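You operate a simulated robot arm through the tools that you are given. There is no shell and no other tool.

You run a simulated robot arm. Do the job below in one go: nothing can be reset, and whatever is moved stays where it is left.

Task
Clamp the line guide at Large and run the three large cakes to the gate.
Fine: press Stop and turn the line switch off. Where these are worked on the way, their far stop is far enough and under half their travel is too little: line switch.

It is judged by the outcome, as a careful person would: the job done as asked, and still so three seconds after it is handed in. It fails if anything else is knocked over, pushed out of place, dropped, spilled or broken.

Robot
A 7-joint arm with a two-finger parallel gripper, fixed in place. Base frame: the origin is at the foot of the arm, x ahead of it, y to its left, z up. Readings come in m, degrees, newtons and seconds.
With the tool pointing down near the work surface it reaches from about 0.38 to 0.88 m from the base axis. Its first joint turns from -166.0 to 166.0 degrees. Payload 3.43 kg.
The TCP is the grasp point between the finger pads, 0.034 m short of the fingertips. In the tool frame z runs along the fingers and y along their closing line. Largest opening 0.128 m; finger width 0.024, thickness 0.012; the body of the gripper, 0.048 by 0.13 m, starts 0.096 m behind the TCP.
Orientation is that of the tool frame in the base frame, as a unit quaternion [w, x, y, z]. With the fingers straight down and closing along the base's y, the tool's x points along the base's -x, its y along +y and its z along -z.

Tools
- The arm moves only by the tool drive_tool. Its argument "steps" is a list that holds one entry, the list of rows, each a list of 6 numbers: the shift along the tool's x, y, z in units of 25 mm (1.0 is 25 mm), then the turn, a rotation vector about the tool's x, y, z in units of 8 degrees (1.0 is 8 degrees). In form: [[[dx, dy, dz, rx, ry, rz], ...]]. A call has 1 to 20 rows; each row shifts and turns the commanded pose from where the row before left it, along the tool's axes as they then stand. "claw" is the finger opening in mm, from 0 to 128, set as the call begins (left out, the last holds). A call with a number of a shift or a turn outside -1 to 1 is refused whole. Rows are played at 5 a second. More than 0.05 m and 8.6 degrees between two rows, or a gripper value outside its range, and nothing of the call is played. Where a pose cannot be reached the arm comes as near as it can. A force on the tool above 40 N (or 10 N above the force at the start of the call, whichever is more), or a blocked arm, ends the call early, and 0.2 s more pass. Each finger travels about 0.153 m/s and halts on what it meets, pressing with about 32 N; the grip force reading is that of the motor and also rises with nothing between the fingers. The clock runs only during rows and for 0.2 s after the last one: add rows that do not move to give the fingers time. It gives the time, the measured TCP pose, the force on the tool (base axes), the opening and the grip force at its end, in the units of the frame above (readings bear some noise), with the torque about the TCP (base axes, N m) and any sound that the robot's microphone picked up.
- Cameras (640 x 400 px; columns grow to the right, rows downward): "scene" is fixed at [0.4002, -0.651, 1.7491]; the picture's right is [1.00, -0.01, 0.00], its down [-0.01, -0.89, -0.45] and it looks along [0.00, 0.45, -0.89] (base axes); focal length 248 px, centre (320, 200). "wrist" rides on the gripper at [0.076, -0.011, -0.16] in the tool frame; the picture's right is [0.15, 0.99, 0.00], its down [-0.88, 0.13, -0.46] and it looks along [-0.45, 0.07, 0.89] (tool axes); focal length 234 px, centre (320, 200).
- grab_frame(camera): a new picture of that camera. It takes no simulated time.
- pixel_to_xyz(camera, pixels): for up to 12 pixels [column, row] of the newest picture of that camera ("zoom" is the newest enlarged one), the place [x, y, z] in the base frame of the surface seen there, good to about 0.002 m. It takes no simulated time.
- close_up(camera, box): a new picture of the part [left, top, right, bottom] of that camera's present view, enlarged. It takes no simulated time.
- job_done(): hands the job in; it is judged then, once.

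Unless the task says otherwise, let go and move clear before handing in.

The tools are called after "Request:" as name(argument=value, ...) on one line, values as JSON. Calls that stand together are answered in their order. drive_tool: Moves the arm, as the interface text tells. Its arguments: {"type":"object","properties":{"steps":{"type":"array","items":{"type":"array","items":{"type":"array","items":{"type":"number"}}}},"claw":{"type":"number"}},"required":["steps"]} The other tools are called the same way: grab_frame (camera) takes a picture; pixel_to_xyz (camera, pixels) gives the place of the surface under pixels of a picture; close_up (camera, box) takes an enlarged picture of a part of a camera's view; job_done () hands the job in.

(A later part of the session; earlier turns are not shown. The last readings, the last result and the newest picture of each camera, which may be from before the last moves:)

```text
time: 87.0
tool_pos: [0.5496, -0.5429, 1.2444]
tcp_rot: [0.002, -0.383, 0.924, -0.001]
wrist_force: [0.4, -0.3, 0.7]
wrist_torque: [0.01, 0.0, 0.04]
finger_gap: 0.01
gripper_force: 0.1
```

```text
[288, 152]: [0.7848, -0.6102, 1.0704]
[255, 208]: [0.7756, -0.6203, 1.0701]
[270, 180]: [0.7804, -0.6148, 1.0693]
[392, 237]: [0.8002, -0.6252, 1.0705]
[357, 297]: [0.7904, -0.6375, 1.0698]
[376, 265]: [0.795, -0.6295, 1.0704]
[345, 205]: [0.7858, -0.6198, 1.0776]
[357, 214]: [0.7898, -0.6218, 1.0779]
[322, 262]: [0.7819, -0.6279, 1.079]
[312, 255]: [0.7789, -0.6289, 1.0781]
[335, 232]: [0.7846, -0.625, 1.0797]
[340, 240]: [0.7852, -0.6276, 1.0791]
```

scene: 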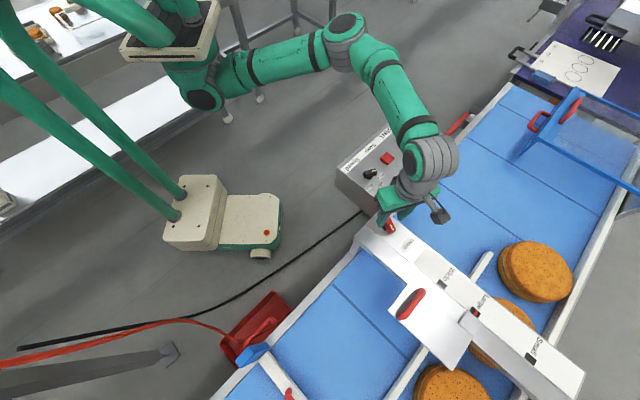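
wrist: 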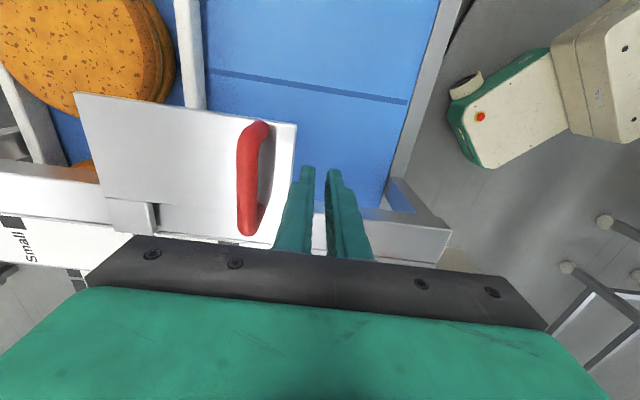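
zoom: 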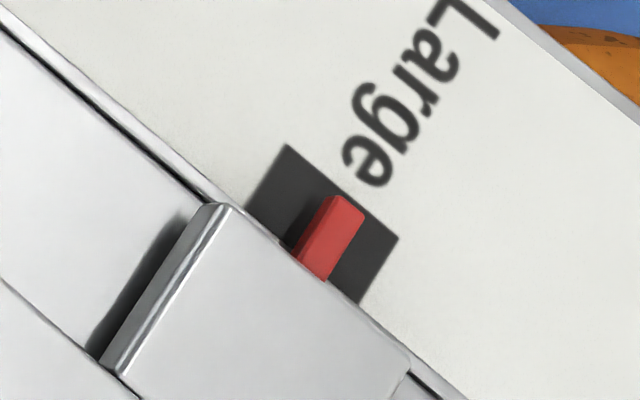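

The guide is centred on Large within ~1 mm and clamped. Now flying to the panel, staying inside the reach limit, then lowering and flipping the tool for the Main knob.

Request:
drive_tool(steps=[[[-0.98, 0.4, 0, 0, 0, 0], [-0.98, 0.4, 0, 0, 0, 0], [-0.98, 0.4, 0, 0, 0, 0], [-0.98, 0.4, 0, 0, 0, 0], [-0.98, 0.4, 0, 0, 0, 0], [-0.98, 0.4, 0, 0, 0, 0], [-0.98, 0.4, 0, 0, 0, 0], [-0.98, 0.4, 0, 0, 0, 0], [-0.98, 0.4, 0, 0, 0, 0], [-0.98, 0.4, 0, 0, 0, 0], [-0.98, 0.4, 0, 0, 0, 0], [-0.98, 0.4, 0, 0, 0, 0], [-0.98, 0.4, 0, 0, 0, 0], [-0.98, 0.4, 0, 0, 0, 0], [-0.98, 0.4, 0, 0, 0, 0], [-0.98, 0.4, 0, 0, 0, 0], [-0.98, 0.4, 0, 0, 0, 0], [-0.98, 0.4, 0, 0, 0, 0], [-0.98, 0.4, 0, 0, 0, 0], [-0.98, 0.4, 0, 0, 0, 0]]])

Request:
drive_tool(steps=[[[0, 0, 0.8, 0, 0, 0], [0, 0, 0.8, 0, 0, 0], [0, 0, 0.8, 0, 0, 0], [0, 0, 0.8, 0, 0, 0], [0, 0, 0.8, 0, 0, 0], [0, 0, 0, 0, 0, -0.9375], [0, 0, 0, 0, 0, -0.9375], [0, 0, 0, 0, 0, -0.9375], [0, 0, 0, 0, 0, -0.9375], [0, 0, 0, 0, 0, -0.9375], [0, 0, 0, 0, 0, -0.9375], [0, 0, 0, 0, 0, -0.9375], [0, 0, 0, 0, 0, -0.9375], [0, 0, 0, 0, 0, -0.9375], [0, 0, 0, 0, 0, -0.9375], [0, 0, 0, 0, 0, -0.9375], [0, 0, 0, 0, 0, -0.9375], [0, 0, 0, 0, 0, 0]]], claw=60)

Request:
grab_frame(camera="wrist")

Request:
grab_frame(camera="scene")

```text
time: 91.2
tool_pos: [0.7567, -0.054, 1.2436]
tcp_rot: [0.001, -0.383, 0.924, 0.0]
wrist_force: [0.1, -0.4, -0.5]
wrist_torque: [0.01, 0.0, 0.01]
finger_gap: 0.0097
gripper_force: 0.0
```

```text
time: 95.0
tool_pos: [0.7552, -0.0549, 1.1436]
tcp_rot: [0.0, 0.924, -0.382, 0.0]
wrist_force: [-0.8, 0.3, 0.8]
wrist_torque: [0.03, 0.0, 0.01]
finger_gap: 0.0598
gripper_force: 0.0
```

```text
taken
```

wrist: 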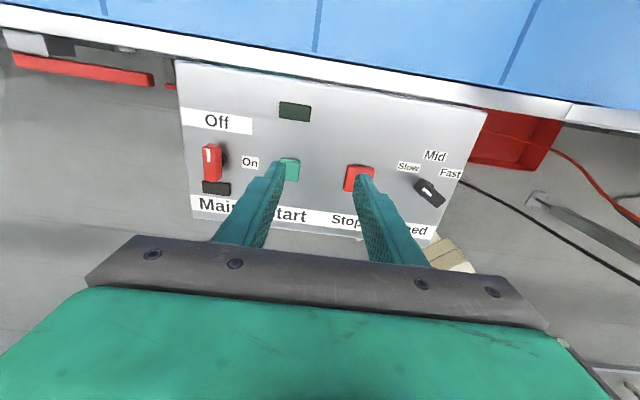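

```text
taken
```

scene: 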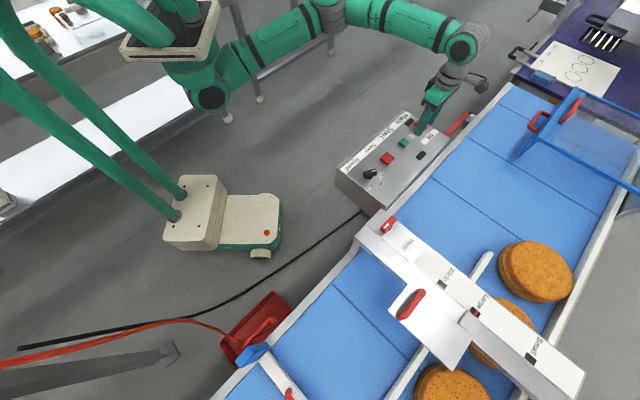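

A clear upright view: Main knob at (211,162) with its mark up toward Off, and On to its right, so clockwise turns it on. I'll measure it.

Request:
close_up(camera="wrist", box=[160, 100, 320, 220])

Request:
pixel_to_xyz(camera="wrist", pixels=[[208, 146], [210, 160], [213, 176], [203, 162], [219, 162], [225, 159], [250, 162], [288, 165], [358, 175], [217, 122], [295, 112], [217, 187]])

```text
3.33 times, centred on (240, 160) of wrist
```

zoom: 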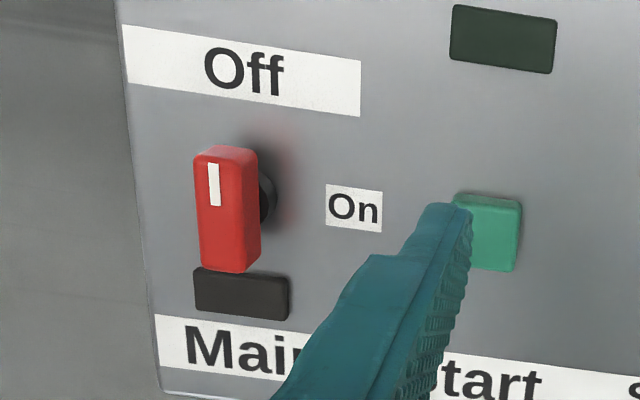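

```text
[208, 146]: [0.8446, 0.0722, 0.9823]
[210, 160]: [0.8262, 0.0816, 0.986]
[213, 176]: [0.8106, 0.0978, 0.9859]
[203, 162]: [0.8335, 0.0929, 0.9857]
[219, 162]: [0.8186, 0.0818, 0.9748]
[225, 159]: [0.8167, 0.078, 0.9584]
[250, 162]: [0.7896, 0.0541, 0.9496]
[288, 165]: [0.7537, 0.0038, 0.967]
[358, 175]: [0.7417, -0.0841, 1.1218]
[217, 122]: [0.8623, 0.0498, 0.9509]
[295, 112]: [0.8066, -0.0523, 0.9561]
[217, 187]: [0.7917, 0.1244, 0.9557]
```

The Main knob centre is about (0.823,0.087), top z≈0.986. I'll move above it at z≈1.08 and look again.

Request:
drive_tool(steps=[[[-0.352, -0.986, 0.424, 0, 0, 0], [-0.352, -0.986, 0.424, 0, 0, 0], [-0.352, -0.986, 0.424, 0, 0, 0], [-0.352, -0.986, 0.424, 0, 0, 0], [-0.352, -0.986, 0.424, 0, 0, 0], [-0.352, -0.986, 0.424, 0, 0, 0], [0, 0, 0, 0, 0, 0]]], claw=50)

Request:
grab_frame(camera="wrist")

Request:
close_up(camera="wrist", box=[260, 90, 380, 210])

```text
time: 96.6
tool_pos: [0.8219, 0.0858, 1.0799]
tcp_rot: [0.0, 0.924, -0.382, 0.001]
wrist_force: [0.2, -0.5, 0.7]
wrist_torque: [0.0, 0.0, -0.03]
finger_gap: 0.05
gripper_force: 0.1
```

```text
taken
```

wrist: 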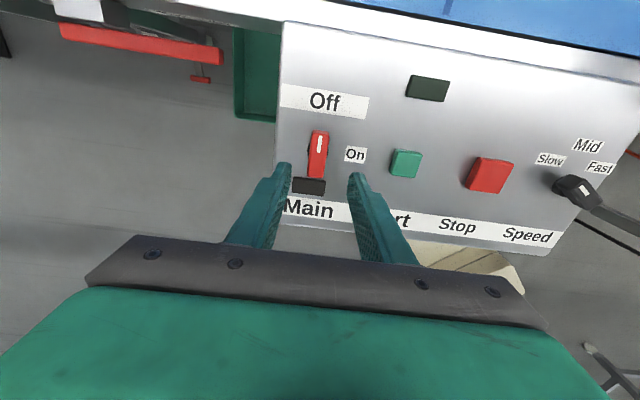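

```text
3.33 times, centred on (320, 150) of wrist
```

zoom: 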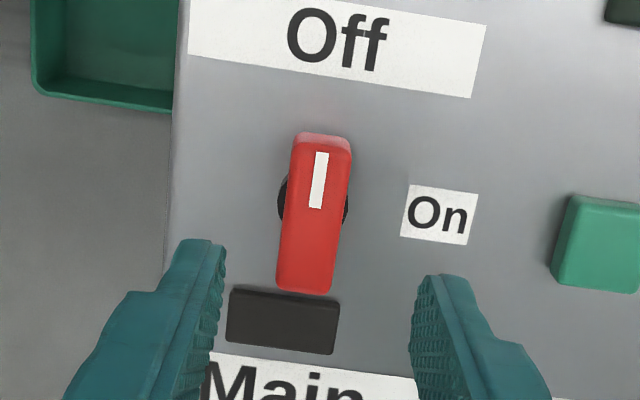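

The knob is centred between the fingers within 2 mm. I'll correct that offset and descend to TCP z≈1.0025, then grip the bar.

Request:
drive_tool(steps=[[[0.04, -0.076, 0.774, 0, 0, 0], [0, 0, 0.774, 0, 0, 0], [0, 0, 0.774, 0, 0, 0], [0, 0, 0.774, 0, 0, 0], [0, 0, 0, 0, 0, 0]]])

Request:
drive_tool(steps=[[[0, 0, 0, 0, 0, 0], [0, 0, 0, 0, 0, 0], [0, 0, 0, 0, 0, 0]]], claw=0)

Request:
close_up(camera="wrist", box=[230, 90, 410, 240])

```text
time: 97.8
tool_pos: [0.8259, 0.0875, 1.0034]
tcp_rot: [0.0, 0.924, -0.383, 0.001]
wrist_force: [0.3, -0.7, -0.2]
wrist_torque: [0.0, 0.0, -0.01]
finger_gap: 0.05
gripper_force: 0.0
```

```text
time: 98.6
tool_pos: [0.8249, 0.0875, 1.003]
tcp_rot: [-0.001, 0.924, -0.381, 0.002]
wrist_force: [17.5, 6.4, -2.8]
wrist_torque: [-0.3, -0.73, -0.15]
finger_gap: 0.0198
gripper_force: 44.2
```

```text
2.67 times, centred on (320, 165) of wrist
```

zoom: 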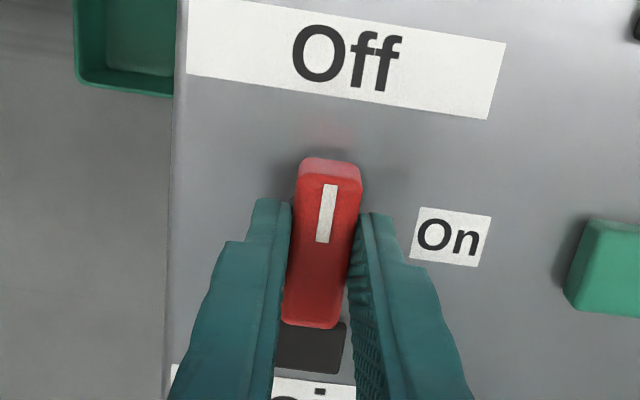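

Gripped at 19.8 mm with ~18 N side load toward +u; I'll relax by shifting 1.5 mm, then begin the clockwise turn.

Request:
drive_tool(steps=[[[0.02, -0.06, 0, 0, 0, 0], [0, 0, 0, 0, 0, 0]]])

Request:
drive_tool(steps=[[[0, 0, 0, 0, 0, 0.4], [0, 0, 0, 0, 0, 0.4], [0, 0, 0, 0, 0, 0.4], [0, 0, 0, 0, 0, 0.4], [0, 0, 0, 0, 0, 0.4], [0, 0, 0, 0, 0, 0.4], [0, 0, 0, 0, 0, 0]]])

Request:
close_up(camera="wrist", box=[230, 90, 410, 240])

```text
time: 99.2
tool_pos: [0.8254, 0.0876, 1.0023]
tcp_rot: [0.0, 0.924, -0.382, 0.001]
wrist_force: [3.4, 5.9, 1.1]
wrist_torque: [-0.73, -0.69, 0.0]
finger_gap: 0.0199
gripper_force: 45.1
```

```text
time: 100.8
tool_pos: [0.8249, 0.0878, 1.0027]
tcp_rot: [0.0, 0.846, -0.533, 0.0]
wrist_force: [-15.9, -1.5, 12.2]
wrist_torque: [0.62, 0.99, 0.01]
finger_gap: 0.0199
gripper_force: 45.5
```

```text
2.67 times, centred on (320, 165) of wrist
```

zoom: 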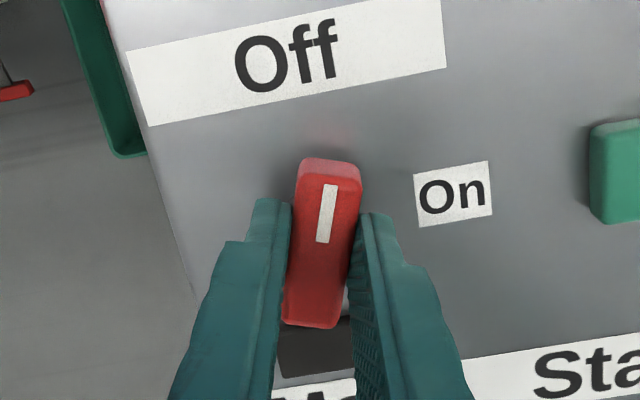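

Turned ~19°. I'll relax slightly (+y 1 mm) and continue turning.

Request:
drive_tool(steps=[[[-0.01, 0.05, 0, 0, 0, 0.2], [0, 0, 0, 0, 0, 0.4], [0, 0, 0, 0, 0, 0.4], [0, 0, 0, 0, 0, 0.4], [0, 0, 0, 0, 0, 0.4], [0, 0, 0, 0, 0, 0.4], [0, 0, 0, 0, 0, 0.4], [0, 0, 0, 0, 0, 0]]])

Request:
close_up(camera="wrist", box=[230, 90, 410, 240])

```text
time: 102.6
tool_pos: [0.8237, 0.0869, 1.0033]
tcp_rot: [0.001, 0.737, -0.676, 0.001]
wrist_force: [-15.4, -3.1, 11.0]
wrist_torque: [-1.24, 0.55, -0.01]
finger_gap: 0.02
gripper_force: 45.5
```

```text
2.67 times, centred on (320, 165) of wrist
```

zoom: 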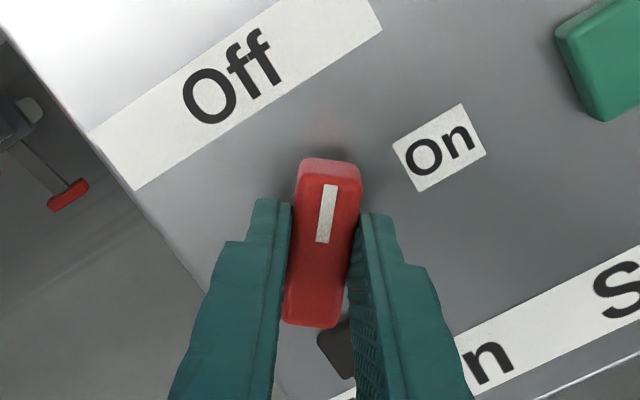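

~40° turned. Continuing with a small relaxing shift.

Request:
drive_tool(steps=[[[0, 0.05, 0, 0, 0, 0.2], [0, 0, 0, 0, 0, 0.4], [0, 0, 0, 0, 0, 0.4], [0, 0, 0, 0, 0, 0.4], [0, 0, 0, 0, 0, 0.4], [0, 0, 0, 0, 0, 0.4], [0, 0, 0, 0, 0, 0.4], [0, 0, 0, 0, 0, 0]]])

Request:
drive_tool(steps=[[[0, 0.02, 0, 0, 0, 0.3], [0, 0, 0, 0, 0, 0.3], [0, 0, 0, 0, 0, 0.3], [0, 0, 0, 0, 0, 0.3], [0, 0, 0, 0, 0, 0.3], [0, 0, 0, 0, 0, 0.3], [0, 0, 0, 0, 0, 0.3], [0, 0, 0, 0, 0, 0.3], [0, 0, 0, 0, 0, 0]]])

Request:
close_up(camera="wrist", box=[230, 90, 410, 240])

```text
time: 104.4
tool_pos: [0.8227, 0.0881, 1.0029]
tcp_rot: [0.0, -0.604, 0.797, -0.002]
wrist_force: [-2.3, -3.6, 10.7]
wrist_torque: [-0.94, 0.62, 0.01]
finger_gap: 0.0198
gripper_force: 45.2
```

```text
time: 106.4
tool_pos: [0.8228, 0.0881, 1.0034]
tcp_rot: [0.001, -0.461, 0.887, 0.001]
wrist_force: [4.8, -1.9, 12.6]
wrist_torque: [-0.34, 0.4, -0.11]
finger_gap: 0.0199
gripper_force: 45.1
```

```text
2.67 times, centred on (320, 165) of wrist
```

zoom: 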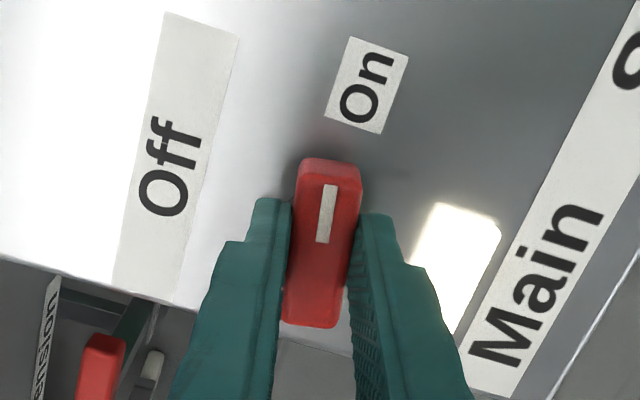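

The lamp beside Main has lit (zoom (455,260)), so power is on at ~80°. I'll finish the turn to the stop.

Request:
drive_tool(steps=[[[0, 0, 0, 0, 0, 0.3], [0, 0, 0, 0, 0, 0.3], [0, 0, 0, 0, 0, 0.3], [0, 0, 0, 0, 0, 0.3], [0, 0, 0, 0, 0, 0.2], [0, 0, 0, 0, 0, 0]]])

Request:
close_up(camera="wrist", box=[230, 90, 410, 240])

```text
time: 107.8
tool_pos: [0.8229, 0.0876, 1.0017]
tcp_rot: [0.002, -0.374, 0.927, 0.0]
wrist_force: [0.8, -3.0, 14.4]
wrist_torque: [-0.39, 0.56, 1.16]
finger_gap: 0.0204
gripper_force: 44.8
```

```text
2.67 times, centred on (320, 165) of wrist
```

zoom: 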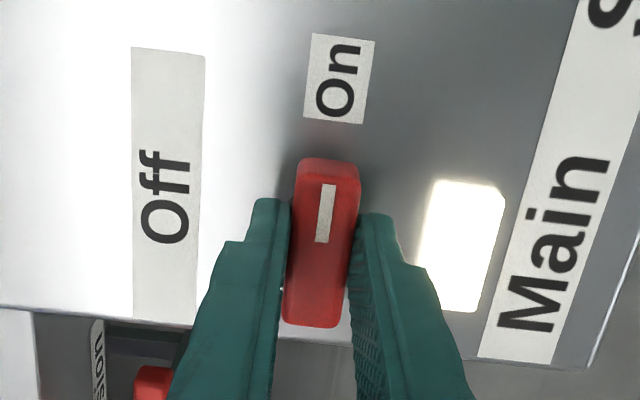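

Torque 1.16 N·m at ~91°: the Main knob is at its On stop. Release and rise.

Request:
drive_tool(steps=[[[0, 0, 0, 0, 0, 0], [0, 0, 0, 0, 0, 0], [0, 0, -0.4, 0, 0, 0], [0, 0, -0.8, 0, 0, 0], [0, 0, -0.8, 0, 0, 0], [0, 0, -0.8, 0, 0, 0], [0, 0, 0, 0, 0, 0]]], claw=44)

Request:
grab_frame(camera="wrist")

Request:
grab_frame(camera="scene")

```text
time: 109.4
tool_pos: [0.8217, 0.0879, 1.0732]
tcp_rot: [0.001, -0.373, 0.928, -0.001]
wrist_force: [1.0, 0.3, -0.9]
wrist_torque: [0.01, 0.01, 0.02]
finger_gap: 0.0439
gripper_force: 0.2
```

```text
taken
```

wrist: 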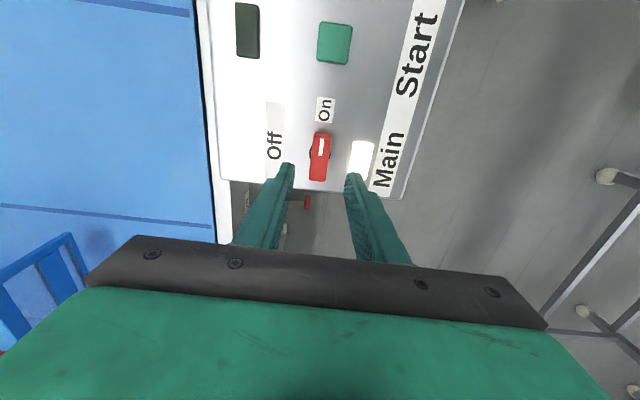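

```text
taken
```

scene: 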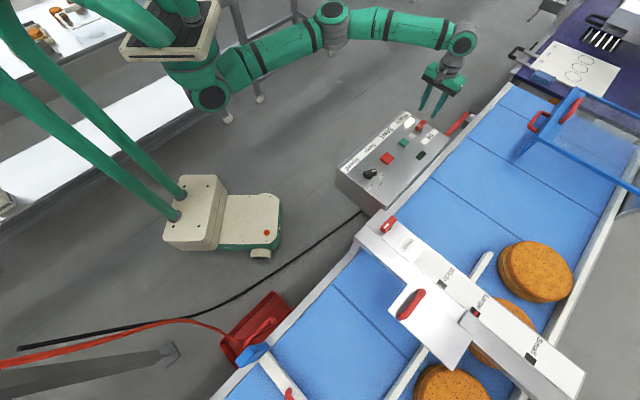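

Main is On with its lamp lit. I'll measure the Start button accurately from this view.

Request:
pixel_to_xyz(camera="wrist", pixels=[[335, 42], [321, 42], [350, 42], [335, 24], [335, 60], [247, 30], [320, 155]])

Request:
close_up(camera="scene", box=[370, 125, 440, 185])

Request:
pixel_to_xyz(camera="zoom", pixels=[[320, 120], [315, 115], [330, 125], [320, 135], [190, 220], [200, 230], [180, 210], [175, 235], [450, 190], [100, 330]])

```text
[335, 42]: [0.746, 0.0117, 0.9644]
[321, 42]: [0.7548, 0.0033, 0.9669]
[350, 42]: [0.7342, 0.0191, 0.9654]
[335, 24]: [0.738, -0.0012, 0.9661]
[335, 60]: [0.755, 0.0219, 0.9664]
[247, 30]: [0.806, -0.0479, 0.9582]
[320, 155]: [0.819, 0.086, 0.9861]
```

```text
6.67 times, centred on (405, 155) of scene
```

zoom: 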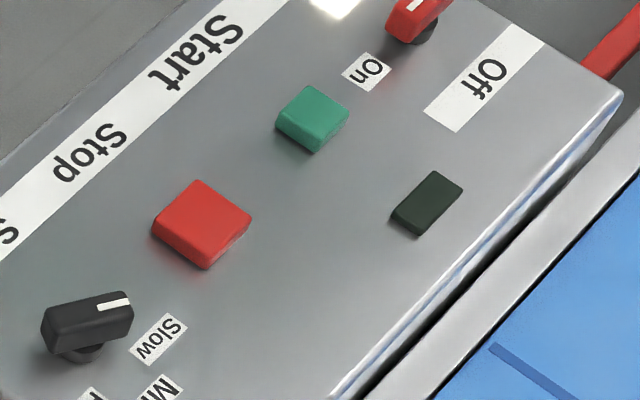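

```text
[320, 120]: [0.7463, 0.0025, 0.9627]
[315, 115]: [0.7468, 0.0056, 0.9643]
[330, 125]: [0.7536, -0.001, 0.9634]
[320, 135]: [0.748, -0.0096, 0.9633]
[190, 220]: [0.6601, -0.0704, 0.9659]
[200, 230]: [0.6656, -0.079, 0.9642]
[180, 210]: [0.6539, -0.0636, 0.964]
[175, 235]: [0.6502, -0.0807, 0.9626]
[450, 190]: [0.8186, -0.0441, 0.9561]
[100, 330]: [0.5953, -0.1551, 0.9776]
```

Start is at about (0.7465,0.008), Stop at about (0.666,-0.069), tops z≈0.966. I'll close the fingers and hover over Start.

Request:
drive_tool(steps=[[[0.876, -0.044, 0.1, 0, 0, 0], [0.876, -0.044, 0.3, 0, 0, 0], [0.876, -0.044, 0.3, 0, 0, 0], [0.876, -0.044, 0.3, 0, 0, 0], [0.876, -0.044, 0.33, 0, 0, 0], [0, 0, 0, 0, 0, 0]]], claw=0)

Request:
grab_frame(camera="wrist")

Request:
close_up(camera="scene", box=[370, 100, 460, 185])

```text
time: 110.8
tool_pos: [0.7479, 0.0084, 1.0383]
tcp_rot: [0.001, -0.373, 0.928, -0.002]
wrist_force: [-0.1, -0.5, -0.1]
wrist_torque: [-0.02, 0.01, 0.0]
finger_gap: 0.0001
gripper_force: 32.0
```

```text
taken
```

wrist: 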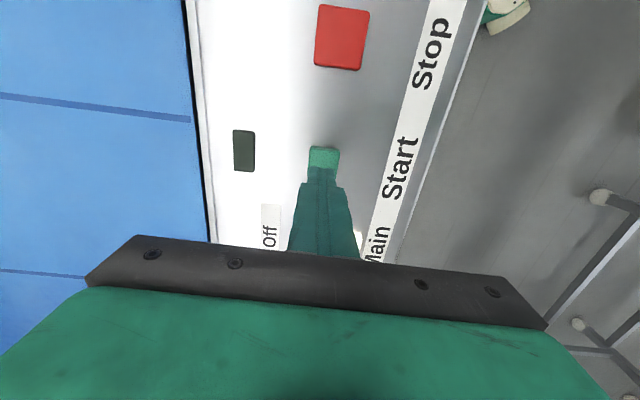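

```text
4.71 times, centred on (415, 142) of scene
```

zoom: 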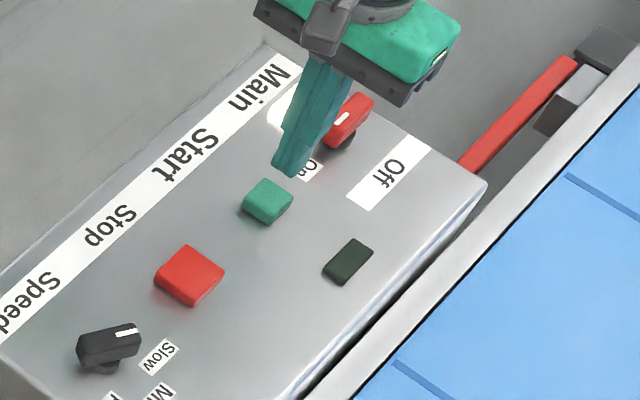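

Fingertips are just above Start (322,158). I'll record the Stop location from this view and lower to just above contact.

Request:
pixel_to_xyz(camera="wrist", pixels=[[342, 38], [317, 38], [365, 42], [342, 10], [342, 66], [322, 155], [312, 160], [336, 160]])

Request:
drive_tool(steps=[[[0, 0, 0.45, 0, 0, 0], [0, 0, 0.45, 0, 0, 0], [0, 0, 0.4, 0, 0, 0], [0, 0, 0, 0, 0, 0]]])

```text
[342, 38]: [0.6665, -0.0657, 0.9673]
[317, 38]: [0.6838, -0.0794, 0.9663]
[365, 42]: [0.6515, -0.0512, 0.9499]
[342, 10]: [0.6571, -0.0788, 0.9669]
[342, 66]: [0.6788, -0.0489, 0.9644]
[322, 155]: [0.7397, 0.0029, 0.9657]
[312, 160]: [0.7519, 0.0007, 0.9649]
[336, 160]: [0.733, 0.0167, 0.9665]
```

```text
time: 111.8
tool_pos: [0.7474, 0.0077, 1.007]
tcp_rot: [0.0, -0.373, 0.928, -0.001]
wrist_force: [0.3, -0.5, 0.2]
wrist_torque: [-0.04, 0.01, -0.01]
finger_gap: 0.0001
gripper_force: 31.6
```

Stop is at about (0.667,-0.066). Now pressing Start in small steps.

Request:
drive_tool(steps=[[[0, 0, 0.25, 0, 0, 0], [0, 0, 0.12, 0, 0, 0], [0, 0, 0.12, 0, 0, 0], [0, 0, 0, 0, 0, 0]]])

Request:
close_up(camera="scene", box=[370, 100, 460, 185])

```text
time: 112.8
tool_pos: [0.7477, 0.0076, 0.9943]
tcp_rot: [0.001, -0.374, 0.928, 0.0]
wrist_force: [-0.8, -0.5, 3.3]
wrist_torque: [0.01, 0.01, -0.03]
finger_gap: 0.0
gripper_force: 32.1
heard: click
```

```text
4.71 times, centred on (415, 142) of scene
```

zoom: 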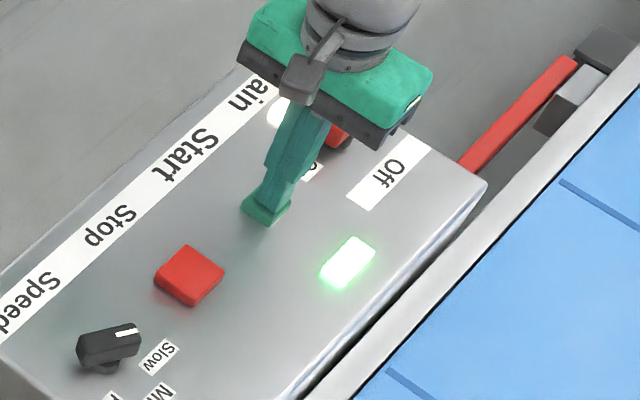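

Click heard and the green run lamp is lit: the belt is running. I'll move up and over to hover above Stop.

Request:
drive_tool(steps=[[[0, 0, -0.7, 0, 0, 0], [0, 0, -0.7, 0, 0, 0], [0.874, 0.024, 0, 0, 0, 0], [0.874, 0.024, 0, 0, 0, 0], [0.874, 0.024, 0, 0, 0, 0], [0.874, 0.024, 0, 0, 0, 0], [0.874, 0.024, 0, 0, 0, 0]]])

Request:
grab_frame(camera="scene")

Request:
grab_frame(camera="wrist")

```text
time: 114.4
tool_pos: [0.6657, -0.0666, 1.0291]
tcp_rot: [0.001, -0.373, 0.928, 0.0]
wrist_force: [-0.2, -0.6, -0.4]
wrist_torque: [0.02, 0.02, -0.02]
finger_gap: 0.0001
gripper_force: 32.1
```

```text
taken
```

scene: 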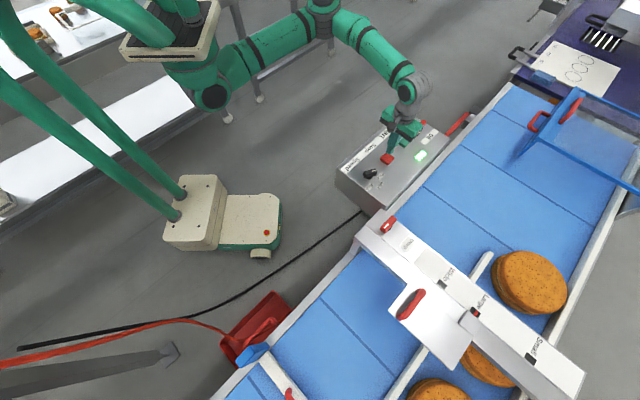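

```text
taken
```

wrist: 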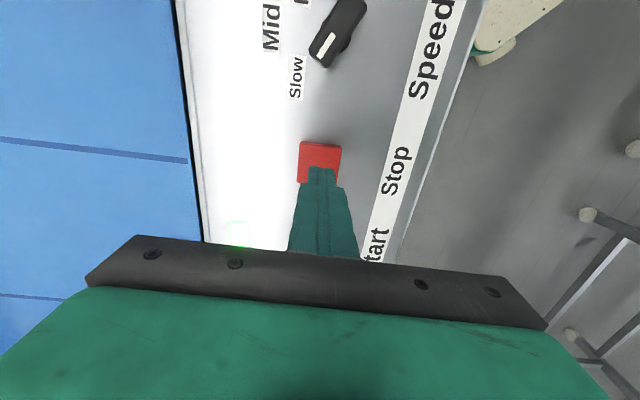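

The cakes are moving (cake 1 now at about (531,281)). I'll measure its progress to estimate belt speed.

Request:
pixel_to_xyz(camera="scene", pixels=[[531, 281], [533, 256], [490, 370], [438, 393], [505, 262]])

Request:
drive_tool(steps=[[[0, 0, 0, 0, 0, 0], [0, 0, 0, 0, 0, 0], [0, 0, 0, 0, 0, 0], [0, 0, 0, 0, 0, 0], [0, 0, 0, 0, 0, 0], [0, 0, 0, 0, 0, 0], [0, 0, 0, 0, 0, 0], [0, 0, 0, 0, 0, 0], [0, 0, 0, 0, 0, 0]]])

Request:
grab_frame(camera="scene")

```text
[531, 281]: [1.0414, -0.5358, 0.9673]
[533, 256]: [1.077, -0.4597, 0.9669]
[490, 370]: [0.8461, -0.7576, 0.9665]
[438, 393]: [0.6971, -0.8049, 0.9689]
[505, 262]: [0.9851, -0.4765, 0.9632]
```

```text
time: 116.4
tool_pos: [0.6662, -0.0659, 1.0276]
tcp_rot: [0.001, -0.373, 0.928, -0.001]
wrist_force: [-1.1, -0.5, -0.7]
wrist_torque: [-0.01, -0.01, 0.0]
finger_gap: 0.0
gripper_force: 32.2
```

```text
taken
```

scene: 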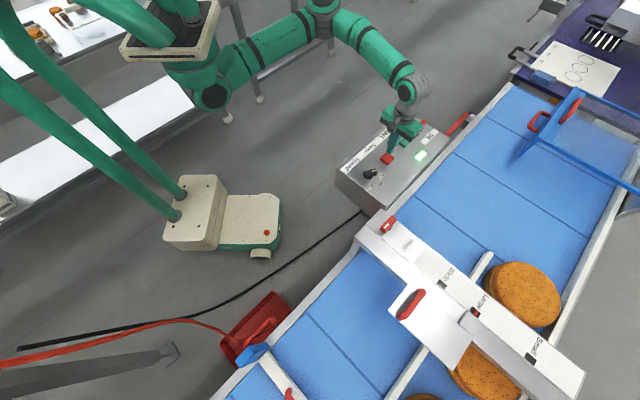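

Belt speed is about 0.03 m/s; the last cake needs ~0.27 m total. I'll wait and track.

Request:
pixel_to_xyz(camera="scene", pixels=[[523, 294], [525, 268], [483, 385], [430, 399]])

Request:
drive_tool(steps=[[[0, 0, 0, 0, 0, 0], [0, 0, 0, 0, 0, 0], [0, 0, 0, 0, 0, 0], [0, 0, 0, 0, 0, 0], [0, 0, 0, 0, 0, 0], [0, 0, 0, 0, 0, 0], [0, 0, 0, 0, 0, 0], [0, 0, 0, 0, 0, 0], [0, 0, 0, 0, 0, 0]]])

Request:
grab_frame(camera="scene")

```text
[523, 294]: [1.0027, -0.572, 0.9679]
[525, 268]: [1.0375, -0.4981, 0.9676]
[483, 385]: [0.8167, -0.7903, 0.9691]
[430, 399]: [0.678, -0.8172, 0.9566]
```

```text
time: 118.4
tool_pos: [0.6673, -0.0651, 1.0285]
tcp_rot: [0.001, -0.373, 0.928, -0.001]
wrist_force: [0.5, 0.3, 0.2]
wrist_torque: [-0.02, 0.01, 0.0]
finger_gap: 0.0
gripper_force: 32.2
```

```text
taken
```

scene: 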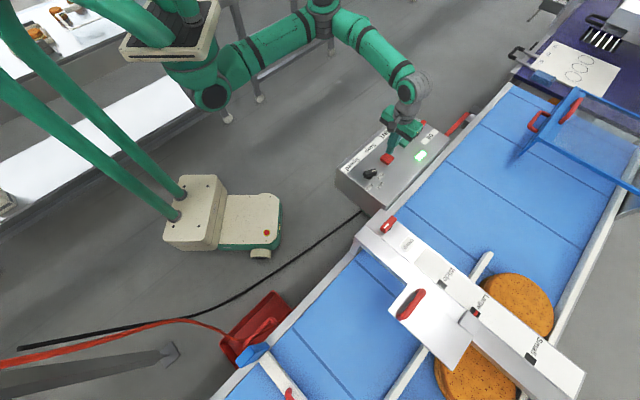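

Cake 1 moves ~0.0265 m/s and is now under the bridge edge; about 4 s more are needed. Waiting 2 s more.

Request:
drive_tool(steps=[[[0, 0, 0, 0, 0, 0], [0, 0, 0, 0, 0, 0], [0, 0, 0, 0, 0, 0], [0, 0, 0, 0, 0, 0], [0, 0, 0, 0, 0, 0], [0, 0, 0, 0, 0, 0], [0, 0, 0, 0, 0, 0], [0, 0, 0, 0, 0, 0], [0, 0, 0, 0, 0, 0]]])

Request:
grab_frame(camera="scene")

```text
time: 120.4
tool_pos: [0.6669, -0.0668, 1.0282]
tcp_rot: [0.0, -0.373, 0.928, 0.001]
wrist_force: [1.0, 0.6, 0.0]
wrist_torque: [0.0, 0.05, -0.03]
finger_gap: 0.0001
gripper_force: 31.8
```

```text
taken
```

scene: 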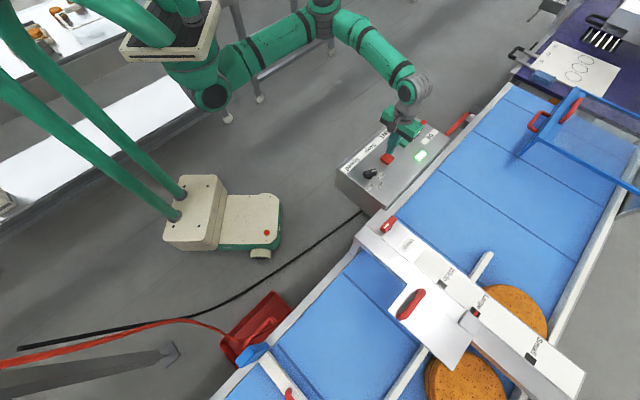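

Still advancing; cake 2 now shows below the bridge at (465,380). Wait 1.4 s more and compare.

Request:
drive_tool(steps=[[[0, 0, 0, 0, 0, 0], [0, 0, 0, 0, 0, 0], [0, 0, 0, 0, 0, 0], [0, 0, 0, 0, 0, 0], [0, 0, 0, 0, 0, 0], [0, 0, 0, 0, 0, 0]]])

Request:
close_up(camera="scene", box=[400, 260, 600, 400])

Request:
drive_tool(steps=[[[0, 0, 0, 0, 0, 0], [0, 0, 0, 0, 0, 0], [0, 0, 0, 0, 0, 0]]])

Request:
close_up(camera="scene", box=[400, 260, 600, 400])

```text
time: 121.8
tool_pos: [0.6668, -0.0668, 1.0286]
tcp_rot: [0.001, -0.373, 0.928, 0.0]
wrist_force: [0.0, -0.5, -0.6]
wrist_torque: [0.0, -0.02, 0.0]
finger_gap: 0.0
gripper_force: 32.1
```

```text
2.86 times, centred on (500, 330) of scene
```

zoom: 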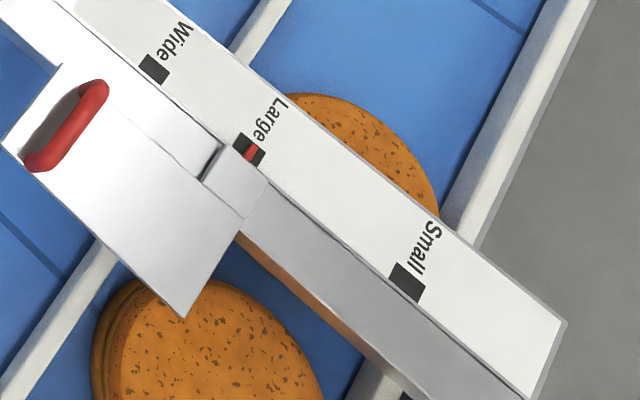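

```text
time: 122.6
tool_pos: [0.667, -0.0666, 1.0282]
tcp_rot: [0.001, -0.373, 0.928, 0.0]
wrist_force: [0.5, -0.1, -1.2]
wrist_torque: [-0.03, -0.04, -0.01]
finger_gap: 0.0
gripper_force: 31.9
```

```text
2.86 times, centred on (500, 330) of scene
```

zoom: 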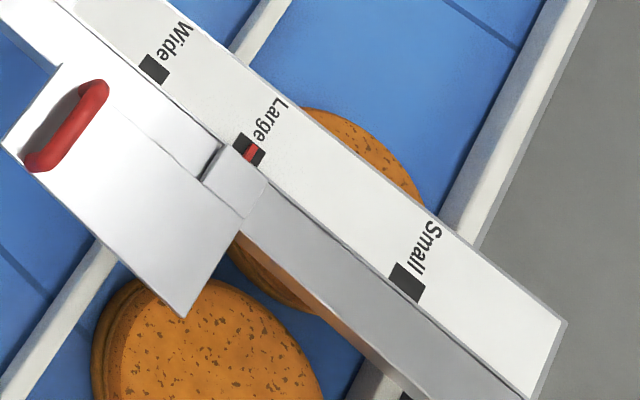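

Cake 2 is now stationary (queued) while cake 1 still closes the last gap. Waiting ~1 s more.

Request:
drive_tool(steps=[[[0, 0, 0, 0, 0, 0], [0, 0, 0, 0, 0, 0], [0, 0, 0, 0, 0, 0], [0, 0, 0, 0, 0, 0]]])

Request:
close_up(camera="scene", box=[400, 260, 600, 400])

Request:
drive_tool(steps=[[[0, 0, 0, 0, 0, 0], [0, 0, 0, 0, 0, 0]]])

Request:
close_up(camera="scene", box=[400, 260, 600, 400])

```text
time: 123.6
tool_pos: [0.6674, -0.0668, 1.0296]
tcp_rot: [0.001, -0.373, 0.928, -0.001]
wrist_force: [0.1, 0.2, 0.6]
wrist_torque: [0.01, 0.02, 0.0]
finger_gap: 0.0
gripper_force: 32.4
```

```text
2.86 times, centred on (500, 330) of scene
```

zoom: 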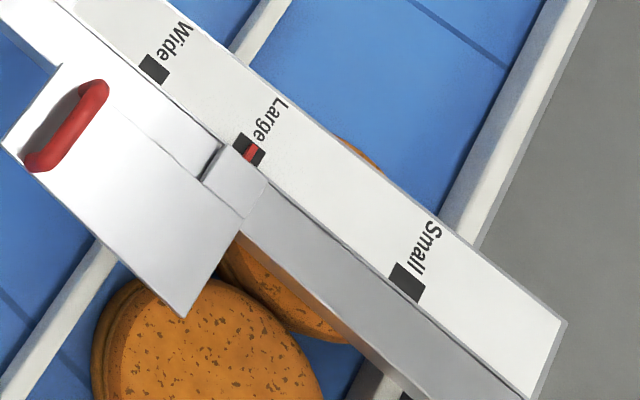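

```text
time: 124.2
tool_pos: [0.6654, -0.066, 1.0288]
tcp_rot: [0.002, -0.372, 0.928, -0.001]
wrist_force: [-0.1, 0.3, -0.5]
wrist_torque: [0.0, 0.0, -0.02]
finger_gap: 0.0
gripper_force: 32.4
```

```text
2.86 times, centred on (500, 330) of scene
```

zoom: 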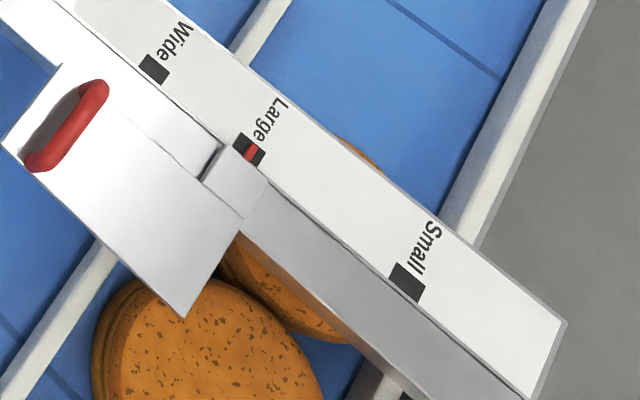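

Cake 1 has stopped against cake 2. I'll check cake 2's position to confirm the queue is against the gate (no time passes).

Request:
pixel_to_xyz(camera="zoom", pixels=[[205, 350], [215, 290], [270, 330], [300, 395], [120, 350], [270, 280], [310, 320], [250, 275], [360, 155], [110, 395], [160, 290]])

```text
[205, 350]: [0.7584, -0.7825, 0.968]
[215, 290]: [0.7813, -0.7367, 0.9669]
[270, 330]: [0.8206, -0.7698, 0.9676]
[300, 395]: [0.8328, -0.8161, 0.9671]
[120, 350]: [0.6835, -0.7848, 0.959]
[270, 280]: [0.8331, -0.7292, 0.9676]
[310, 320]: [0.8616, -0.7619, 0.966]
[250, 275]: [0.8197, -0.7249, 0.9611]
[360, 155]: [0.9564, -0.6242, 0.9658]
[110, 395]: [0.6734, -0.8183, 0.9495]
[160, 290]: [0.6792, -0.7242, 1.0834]
```

Cake 2's centre is at u≈-0.045, which matches all three queued at the gate. Pressing Stop now.

Request:
drive_tool(steps=[[[0, 0, 0.9, 0, 0, 0], [0, 0, 0.22, 0, 0, 0], [0, 0, 0.14, 0, 0, 0], [0, 0, 0.12, 0, 0, 0], [0, 0, 0, 0, 0, 0]]])

Request:
close_up(camera="scene", box=[370, 100, 460, 185])

```text
time: 125.4
tool_pos: [0.6667, -0.0668, 0.9943]
tcp_rot: [0.001, -0.372, 0.928, -0.001]
wrist_force: [0.8, 0.6, 2.8]
wrist_torque: [-0.01, 0.0, -0.05]
finger_gap: 0.0
gripper_force: 31.5
heard: click
```

```text
4.71 times, centred on (415, 142) of scene
```

zoom: 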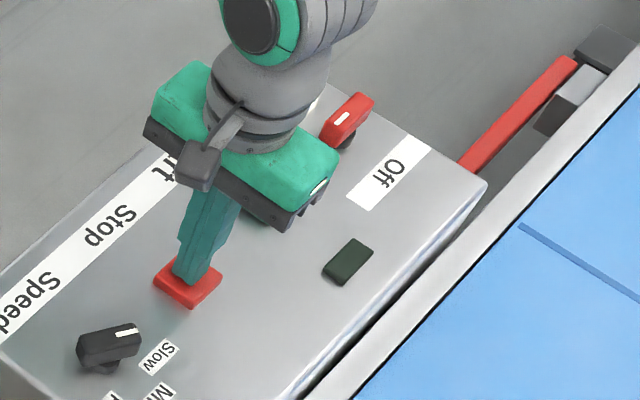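

Click heard and the green lamp is out: the belt is stopped. I'll lift off Stop and go back above the Main knob.

Request:
drive_tool(steps=[[[0, 0, -0.6, 0, 0, 0], [0, 0, -0.9, 0, 0, 0], [0, 0, -0.9, 0, 0, 0], [0, 0, -0.73, 0, 0, 0]]])

Request:
drive_tool(steps=[[[-0.976, 0.015, 0, 0, 0, 0], [-0.976, 0.015, 0, 0, 0, 0], [-0.976, 0.015, 0, 0, 0, 0], [-0.976, 0.015, 0, 0, 0, 0], [-0.976, 0.015, 0, 0, 0, 0], [-0.976, 0.015, 0, 0, 0, 0], [-0.976, 0.015, 0, 0, 0, 0], [-0.976, 0.015, 0, 0, 0, 0], [-0.976, 0.015, 0, 0, 0, 0], [0, 0, 0, 0, 0, 0]]], claw=48)

Request:
grab_frame(camera="wrist")

Request:
grab_frame(camera="scene")

```text
time: 126.4
tool_pos: [0.6667, -0.0675, 1.0729]
tcp_rot: [0.0, -0.372, 0.928, -0.002]
wrist_force: [-0.5, 0.7, 0.2]
wrist_torque: [-0.01, 0.01, 0.0]
finger_gap: 0.0
gripper_force: 31.7
```

```text
time: 128.6
tool_pos: [0.8225, 0.0885, 1.0724]
tcp_rot: [0.001, -0.373, 0.928, -0.001]
wrist_force: [0.3, 0.3, -0.1]
wrist_torque: [0.02, -0.03, 0.01]
finger_gap: 0.0481
gripper_force: 0.1
```

```text
taken
```

wrist: 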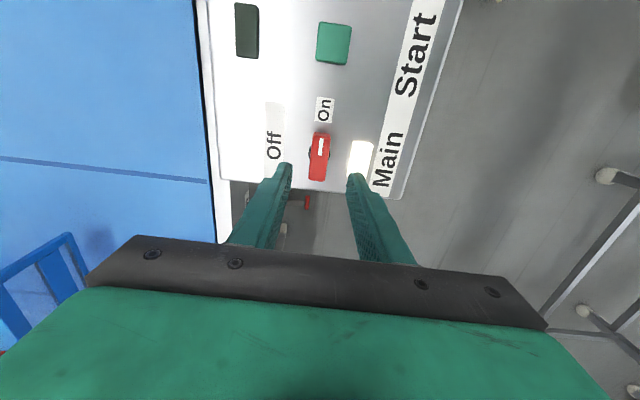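

```text
taken
```

scene: 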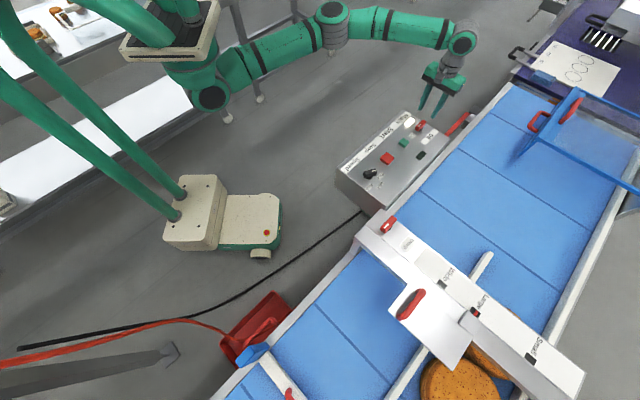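

Above the Main knob (320,155), which still points to On. Descend and grip.

Request:
drive_tool(steps=[[[0, 0, 0.93, 0, 0, 0], [0, 0, 0.93, 0, 0, 0], [0, 0, 0.93, 0, 0, 0], [0, 0, 0, 0, 0, 0]]])

Request:
drive_tool(steps=[[[0, 0, 0, 0, 0, 0], [0, 0, 0, 0, 0, 0], [0, 0, 0, 0, 0, 0]]], claw=0)

Request:
close_up(camera="wrist", box=[230, 90, 410, 240])

```text
time: 129.6
tool_pos: [0.8219, 0.0881, 1.0023]
tcp_rot: [0.002, -0.373, 0.928, 0.0]
wrist_force: [-0.2, -0.4, 0.2]
wrist_torque: [-0.01, 0.04, 0.02]
finger_gap: 0.0481
gripper_force: 0.0
```

```text
time: 130.4
tool_pos: [0.8239, 0.0874, 1.0029]
tcp_rot: [0.0, -0.373, 0.928, 0.0]
wrist_force: [3.9, -3.5, -2.7]
wrist_torque: [0.36, 0.06, 1.18]
finger_gap: 0.0203
gripper_force: 44.8
```

```text
2.67 times, centred on (320, 165) of wrist
```

zoom: 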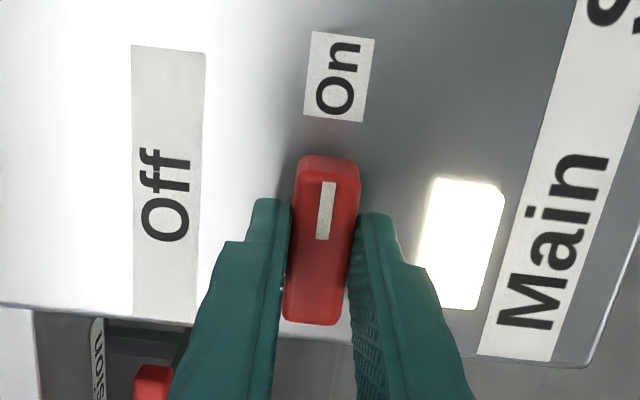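

Gripped at 20.3 mm. Now turning counter-clockwise back toward Off.

Request:
drive_tool(steps=[[[0, 0, 0, 0, 0, -0.4], [0, 0, 0, 0, 0, -0.4], [0, 0, 0, 0, 0, -0.4], [0, 0, 0, 0, 0, -0.4], [0, 0, 0, 0, 0, -0.4], [0, 0, 0, 0, 0, -0.4], [0, 0, 0, 0, 0, 0]]])

Request:
close_up(camera="wrist", box=[230, 90, 410, 240])

```text
time: 132.0
tool_pos: [0.8234, 0.0885, 1.0034]
tcp_rot: [0.0, -0.522, 0.853, -0.001]
wrist_force: [5.7, -8.8, -3.6]
wrist_torque: [0.82, -0.46, -0.06]
finger_gap: 0.02
gripper_force: 45.3
```

```text
2.67 times, centred on (320, 165) of wrist
```

zoom: 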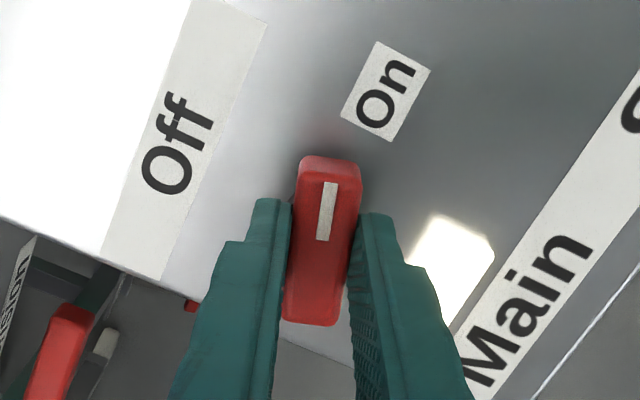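

Turning well (~19°, 10 N side load). Continuing with a slight relax.

Request:
drive_tool(steps=[[[0, -0.03, 0, 0, 0, -0.4], [0, 0, 0, 0, 0, -0.4], [0, 0, 0, 0, 0, -0.4], [0, 0, 0, 0, 0, -0.4], [0, 0, 0, 0, 0, -0.4], [0, 0, 0, 0, 0, -0.4], [0, 0, 0, 0, 0, 0]]])

Request:
drive_tool(steps=[[[0, -0.03, 0, 0, 0, -0.4], [0, 0, 0, 0, 0, -0.4], [0, 0, 0, 0, 0, -0.4], [0, 0, 0, 0, 0, -0.4], [0, 0, 0, 0, 0, -0.4], [0, 0, 0, 0, 0, -0.4], [0, 0, 0, 0, 0, 0]]])

Request:
close_up(camera="wrist", box=[230, 90, 410, 240])

```text
time: 133.6
tool_pos: [0.8238, 0.0868, 1.0024]
tcp_rot: [0.002, -0.658, 0.753, -0.002]
wrist_force: [6.2, -8.8, -1.3]
wrist_torque: [-0.52, 0.06, 0.02]
finger_gap: 0.02
gripper_force: 45.1
```

```text
time: 135.2
tool_pos: [0.8251, 0.0866, 1.004]
tcp_rot: [0.0, 0.773, -0.634, 0.001]
wrist_force: [0.5, -12.9, -2.7]
wrist_torque: [0.72, 0.37, 0.04]
finger_gap: 0.0198
gripper_force: 45.2
```

```text
2.67 times, centred on (320, 165) of wrist
```

zoom: 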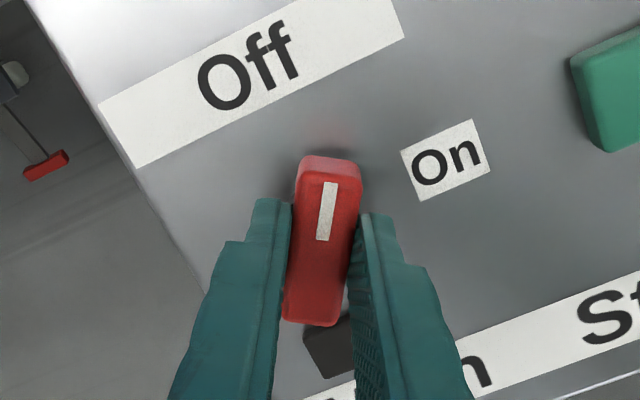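

The Main lamp is out already. Continue to the Off stop (~34° more).

Request:
drive_tool(steps=[[[0.04, 0, 0, 0, 0, -0.4], [0, 0, 0, 0, 0, -0.4], [0, 0, 0, 0, 0, -0.4], [0, 0, 0, 0, 0, -0.4], [0, 0, 0, 0, 0, -0.4], [0, 0, 0, 0, 0, -0.4], [0, 0, 0, 0, 0, 0]]])

Request:
drive_tool(steps=[[[0, -0.02, 0, 0, 0, -0.4], [0, 0, 0, 0, 0, -0.4], [0, 0, 0, 0, 0, -0.4], [0, 0, 0, 0, 0, -0.4], [0, 0, 0, 0, 0, -0.4], [0, 0, 0, 0, 0, -0.3], [0, 0, 0, 0, 0, 0]]])

Request:
close_up(camera="wrist", box=[230, 90, 410, 240])

```text
time: 136.8
tool_pos: [0.8244, 0.0874, 1.0038]
tcp_rot: [-0.001, 0.869, -0.494, 0.002]
wrist_force: [7.3, -1.3, 0.9]
wrist_torque: [0.26, 0.22, 0.05]
finger_gap: 0.0198
gripper_force: 45.1
```

```text
time: 138.4
tool_pos: [0.8249, 0.0874, 1.0029]
tcp_rot: [0.0, 0.937, -0.35, 0.002]
wrist_force: [10.3, 3.3, 1.0]
wrist_torque: [-0.24, 0.0, -1.24]
finger_gap: 0.0212
gripper_force: 45.1
```

```text
2.67 times, centred on (320, 165) of wrist
```

zoom: 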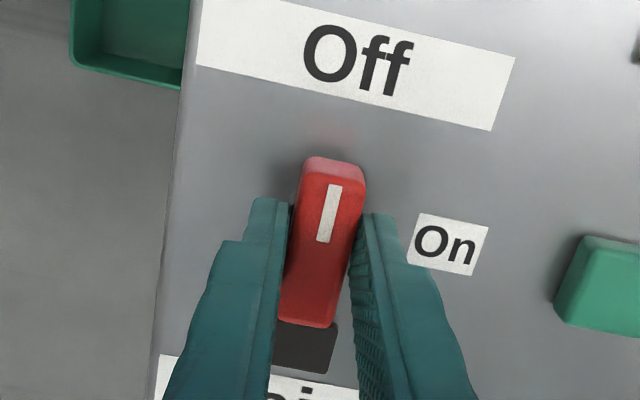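

Torque -1.24 N·m and the mark points at Off: the switch is at its Off stop, lamps dark. Release, rise and move inward.

Request:
drive_tool(steps=[[[0, 0, 0, 0, 0, 0], [0, 0, 0, 0, 0, 0], [0, 0, -0.4, 0, 0, 0], [0, 0, -0.8, 0, 0, 0], [0, 0, -0.8, 0, 0, 0], [0, 0, -0.8, 0, 0, 0], [0, 0, 0, 0, 0, 0]]], claw=44)

Request:
grab_frame(camera="wrist")

Request:
grab_frame(camera="scene")

```text
time: 140.0
tool_pos: [0.8235, 0.0854, 1.0724]
tcp_rot: [0.0, 0.937, -0.35, 0.001]
wrist_force: [1.0, -0.2, -0.6]
wrist_torque: [-0.01, -0.01, 0.0]
finger_gap: 0.0442
gripper_force: 0.0
```

```text
taken
```

wrist: 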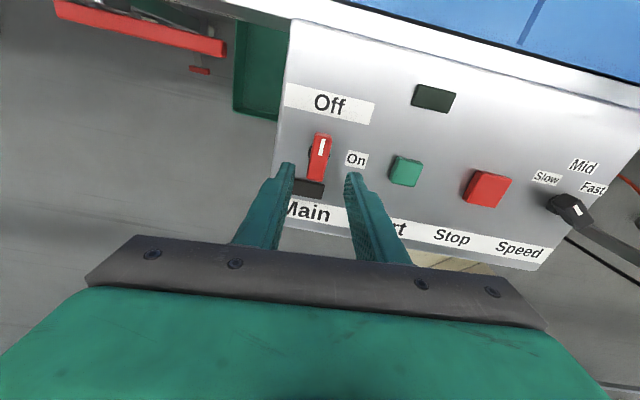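

```text
taken
```

scene: 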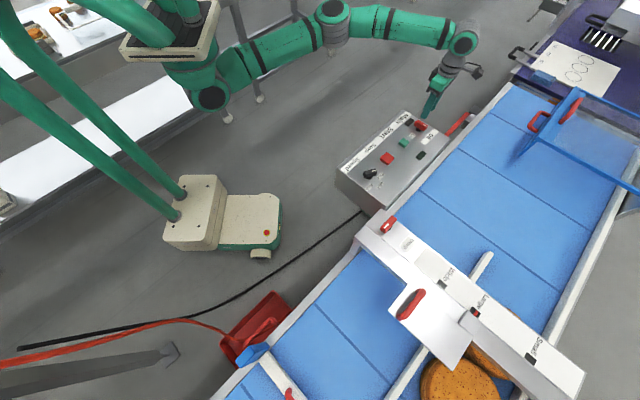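

Main is at Off and all lamps are dark. I'll retract inward and up, then take a look at the gate with the wrist camera.

Request:
drive_tool(steps=[[[-0.5, 0.938, -0.5, 0, 0, 0], [-0.5, 0.938, -0.5, 0, 0, 0], [-0.5, 0.938, -0.5, 0, 0, 0], [-0.5, 0.938, -0.5, 0, 0, 0], [-0.5, 0.938, -0.5, 0, 0, 0], [-0.5, 0.938, -0.5, 0, 0, 0], [-0.5, 0.938, -0.5, 0, 0, 0], [-0.5, 0.938, -0.5, 0, 0, 0], [-0.5, 0.938, -0.5, 0, 0, 0], [0, 0, -0.9, 0, 0, 0.98], [0, 0, -0.9, 0, 0, 0.98], [0, 0, -0.9, 0, 0, 0.98], [0, 0, -0.9, 0, 0, 0.98], [0, 0, -0.9, 0, 0, 0.98], [0, 0, -0.9, 0, 0, 0.98], [0, 0, 0, 0, 0, 0.98], [0, 0, 0, 0, 0, 0.98], [0, 0, 0, 0, 0, 0.98], [0, 0, 0, 0, 0, 0.98], [0, 0, 0, 0, 0, 0.98]]])

```text
time: 144.2
tool_pos: [0.6006, 0.002, 1.3201]
tcp_rot: [0.001, -0.445, 0.896, -0.001]
wrist_force: [0.7, -0.2, -0.4]
wrist_torque: [0.0, 0.01, 0.0]
finger_gap: 0.0442
gripper_force: 0.1
```

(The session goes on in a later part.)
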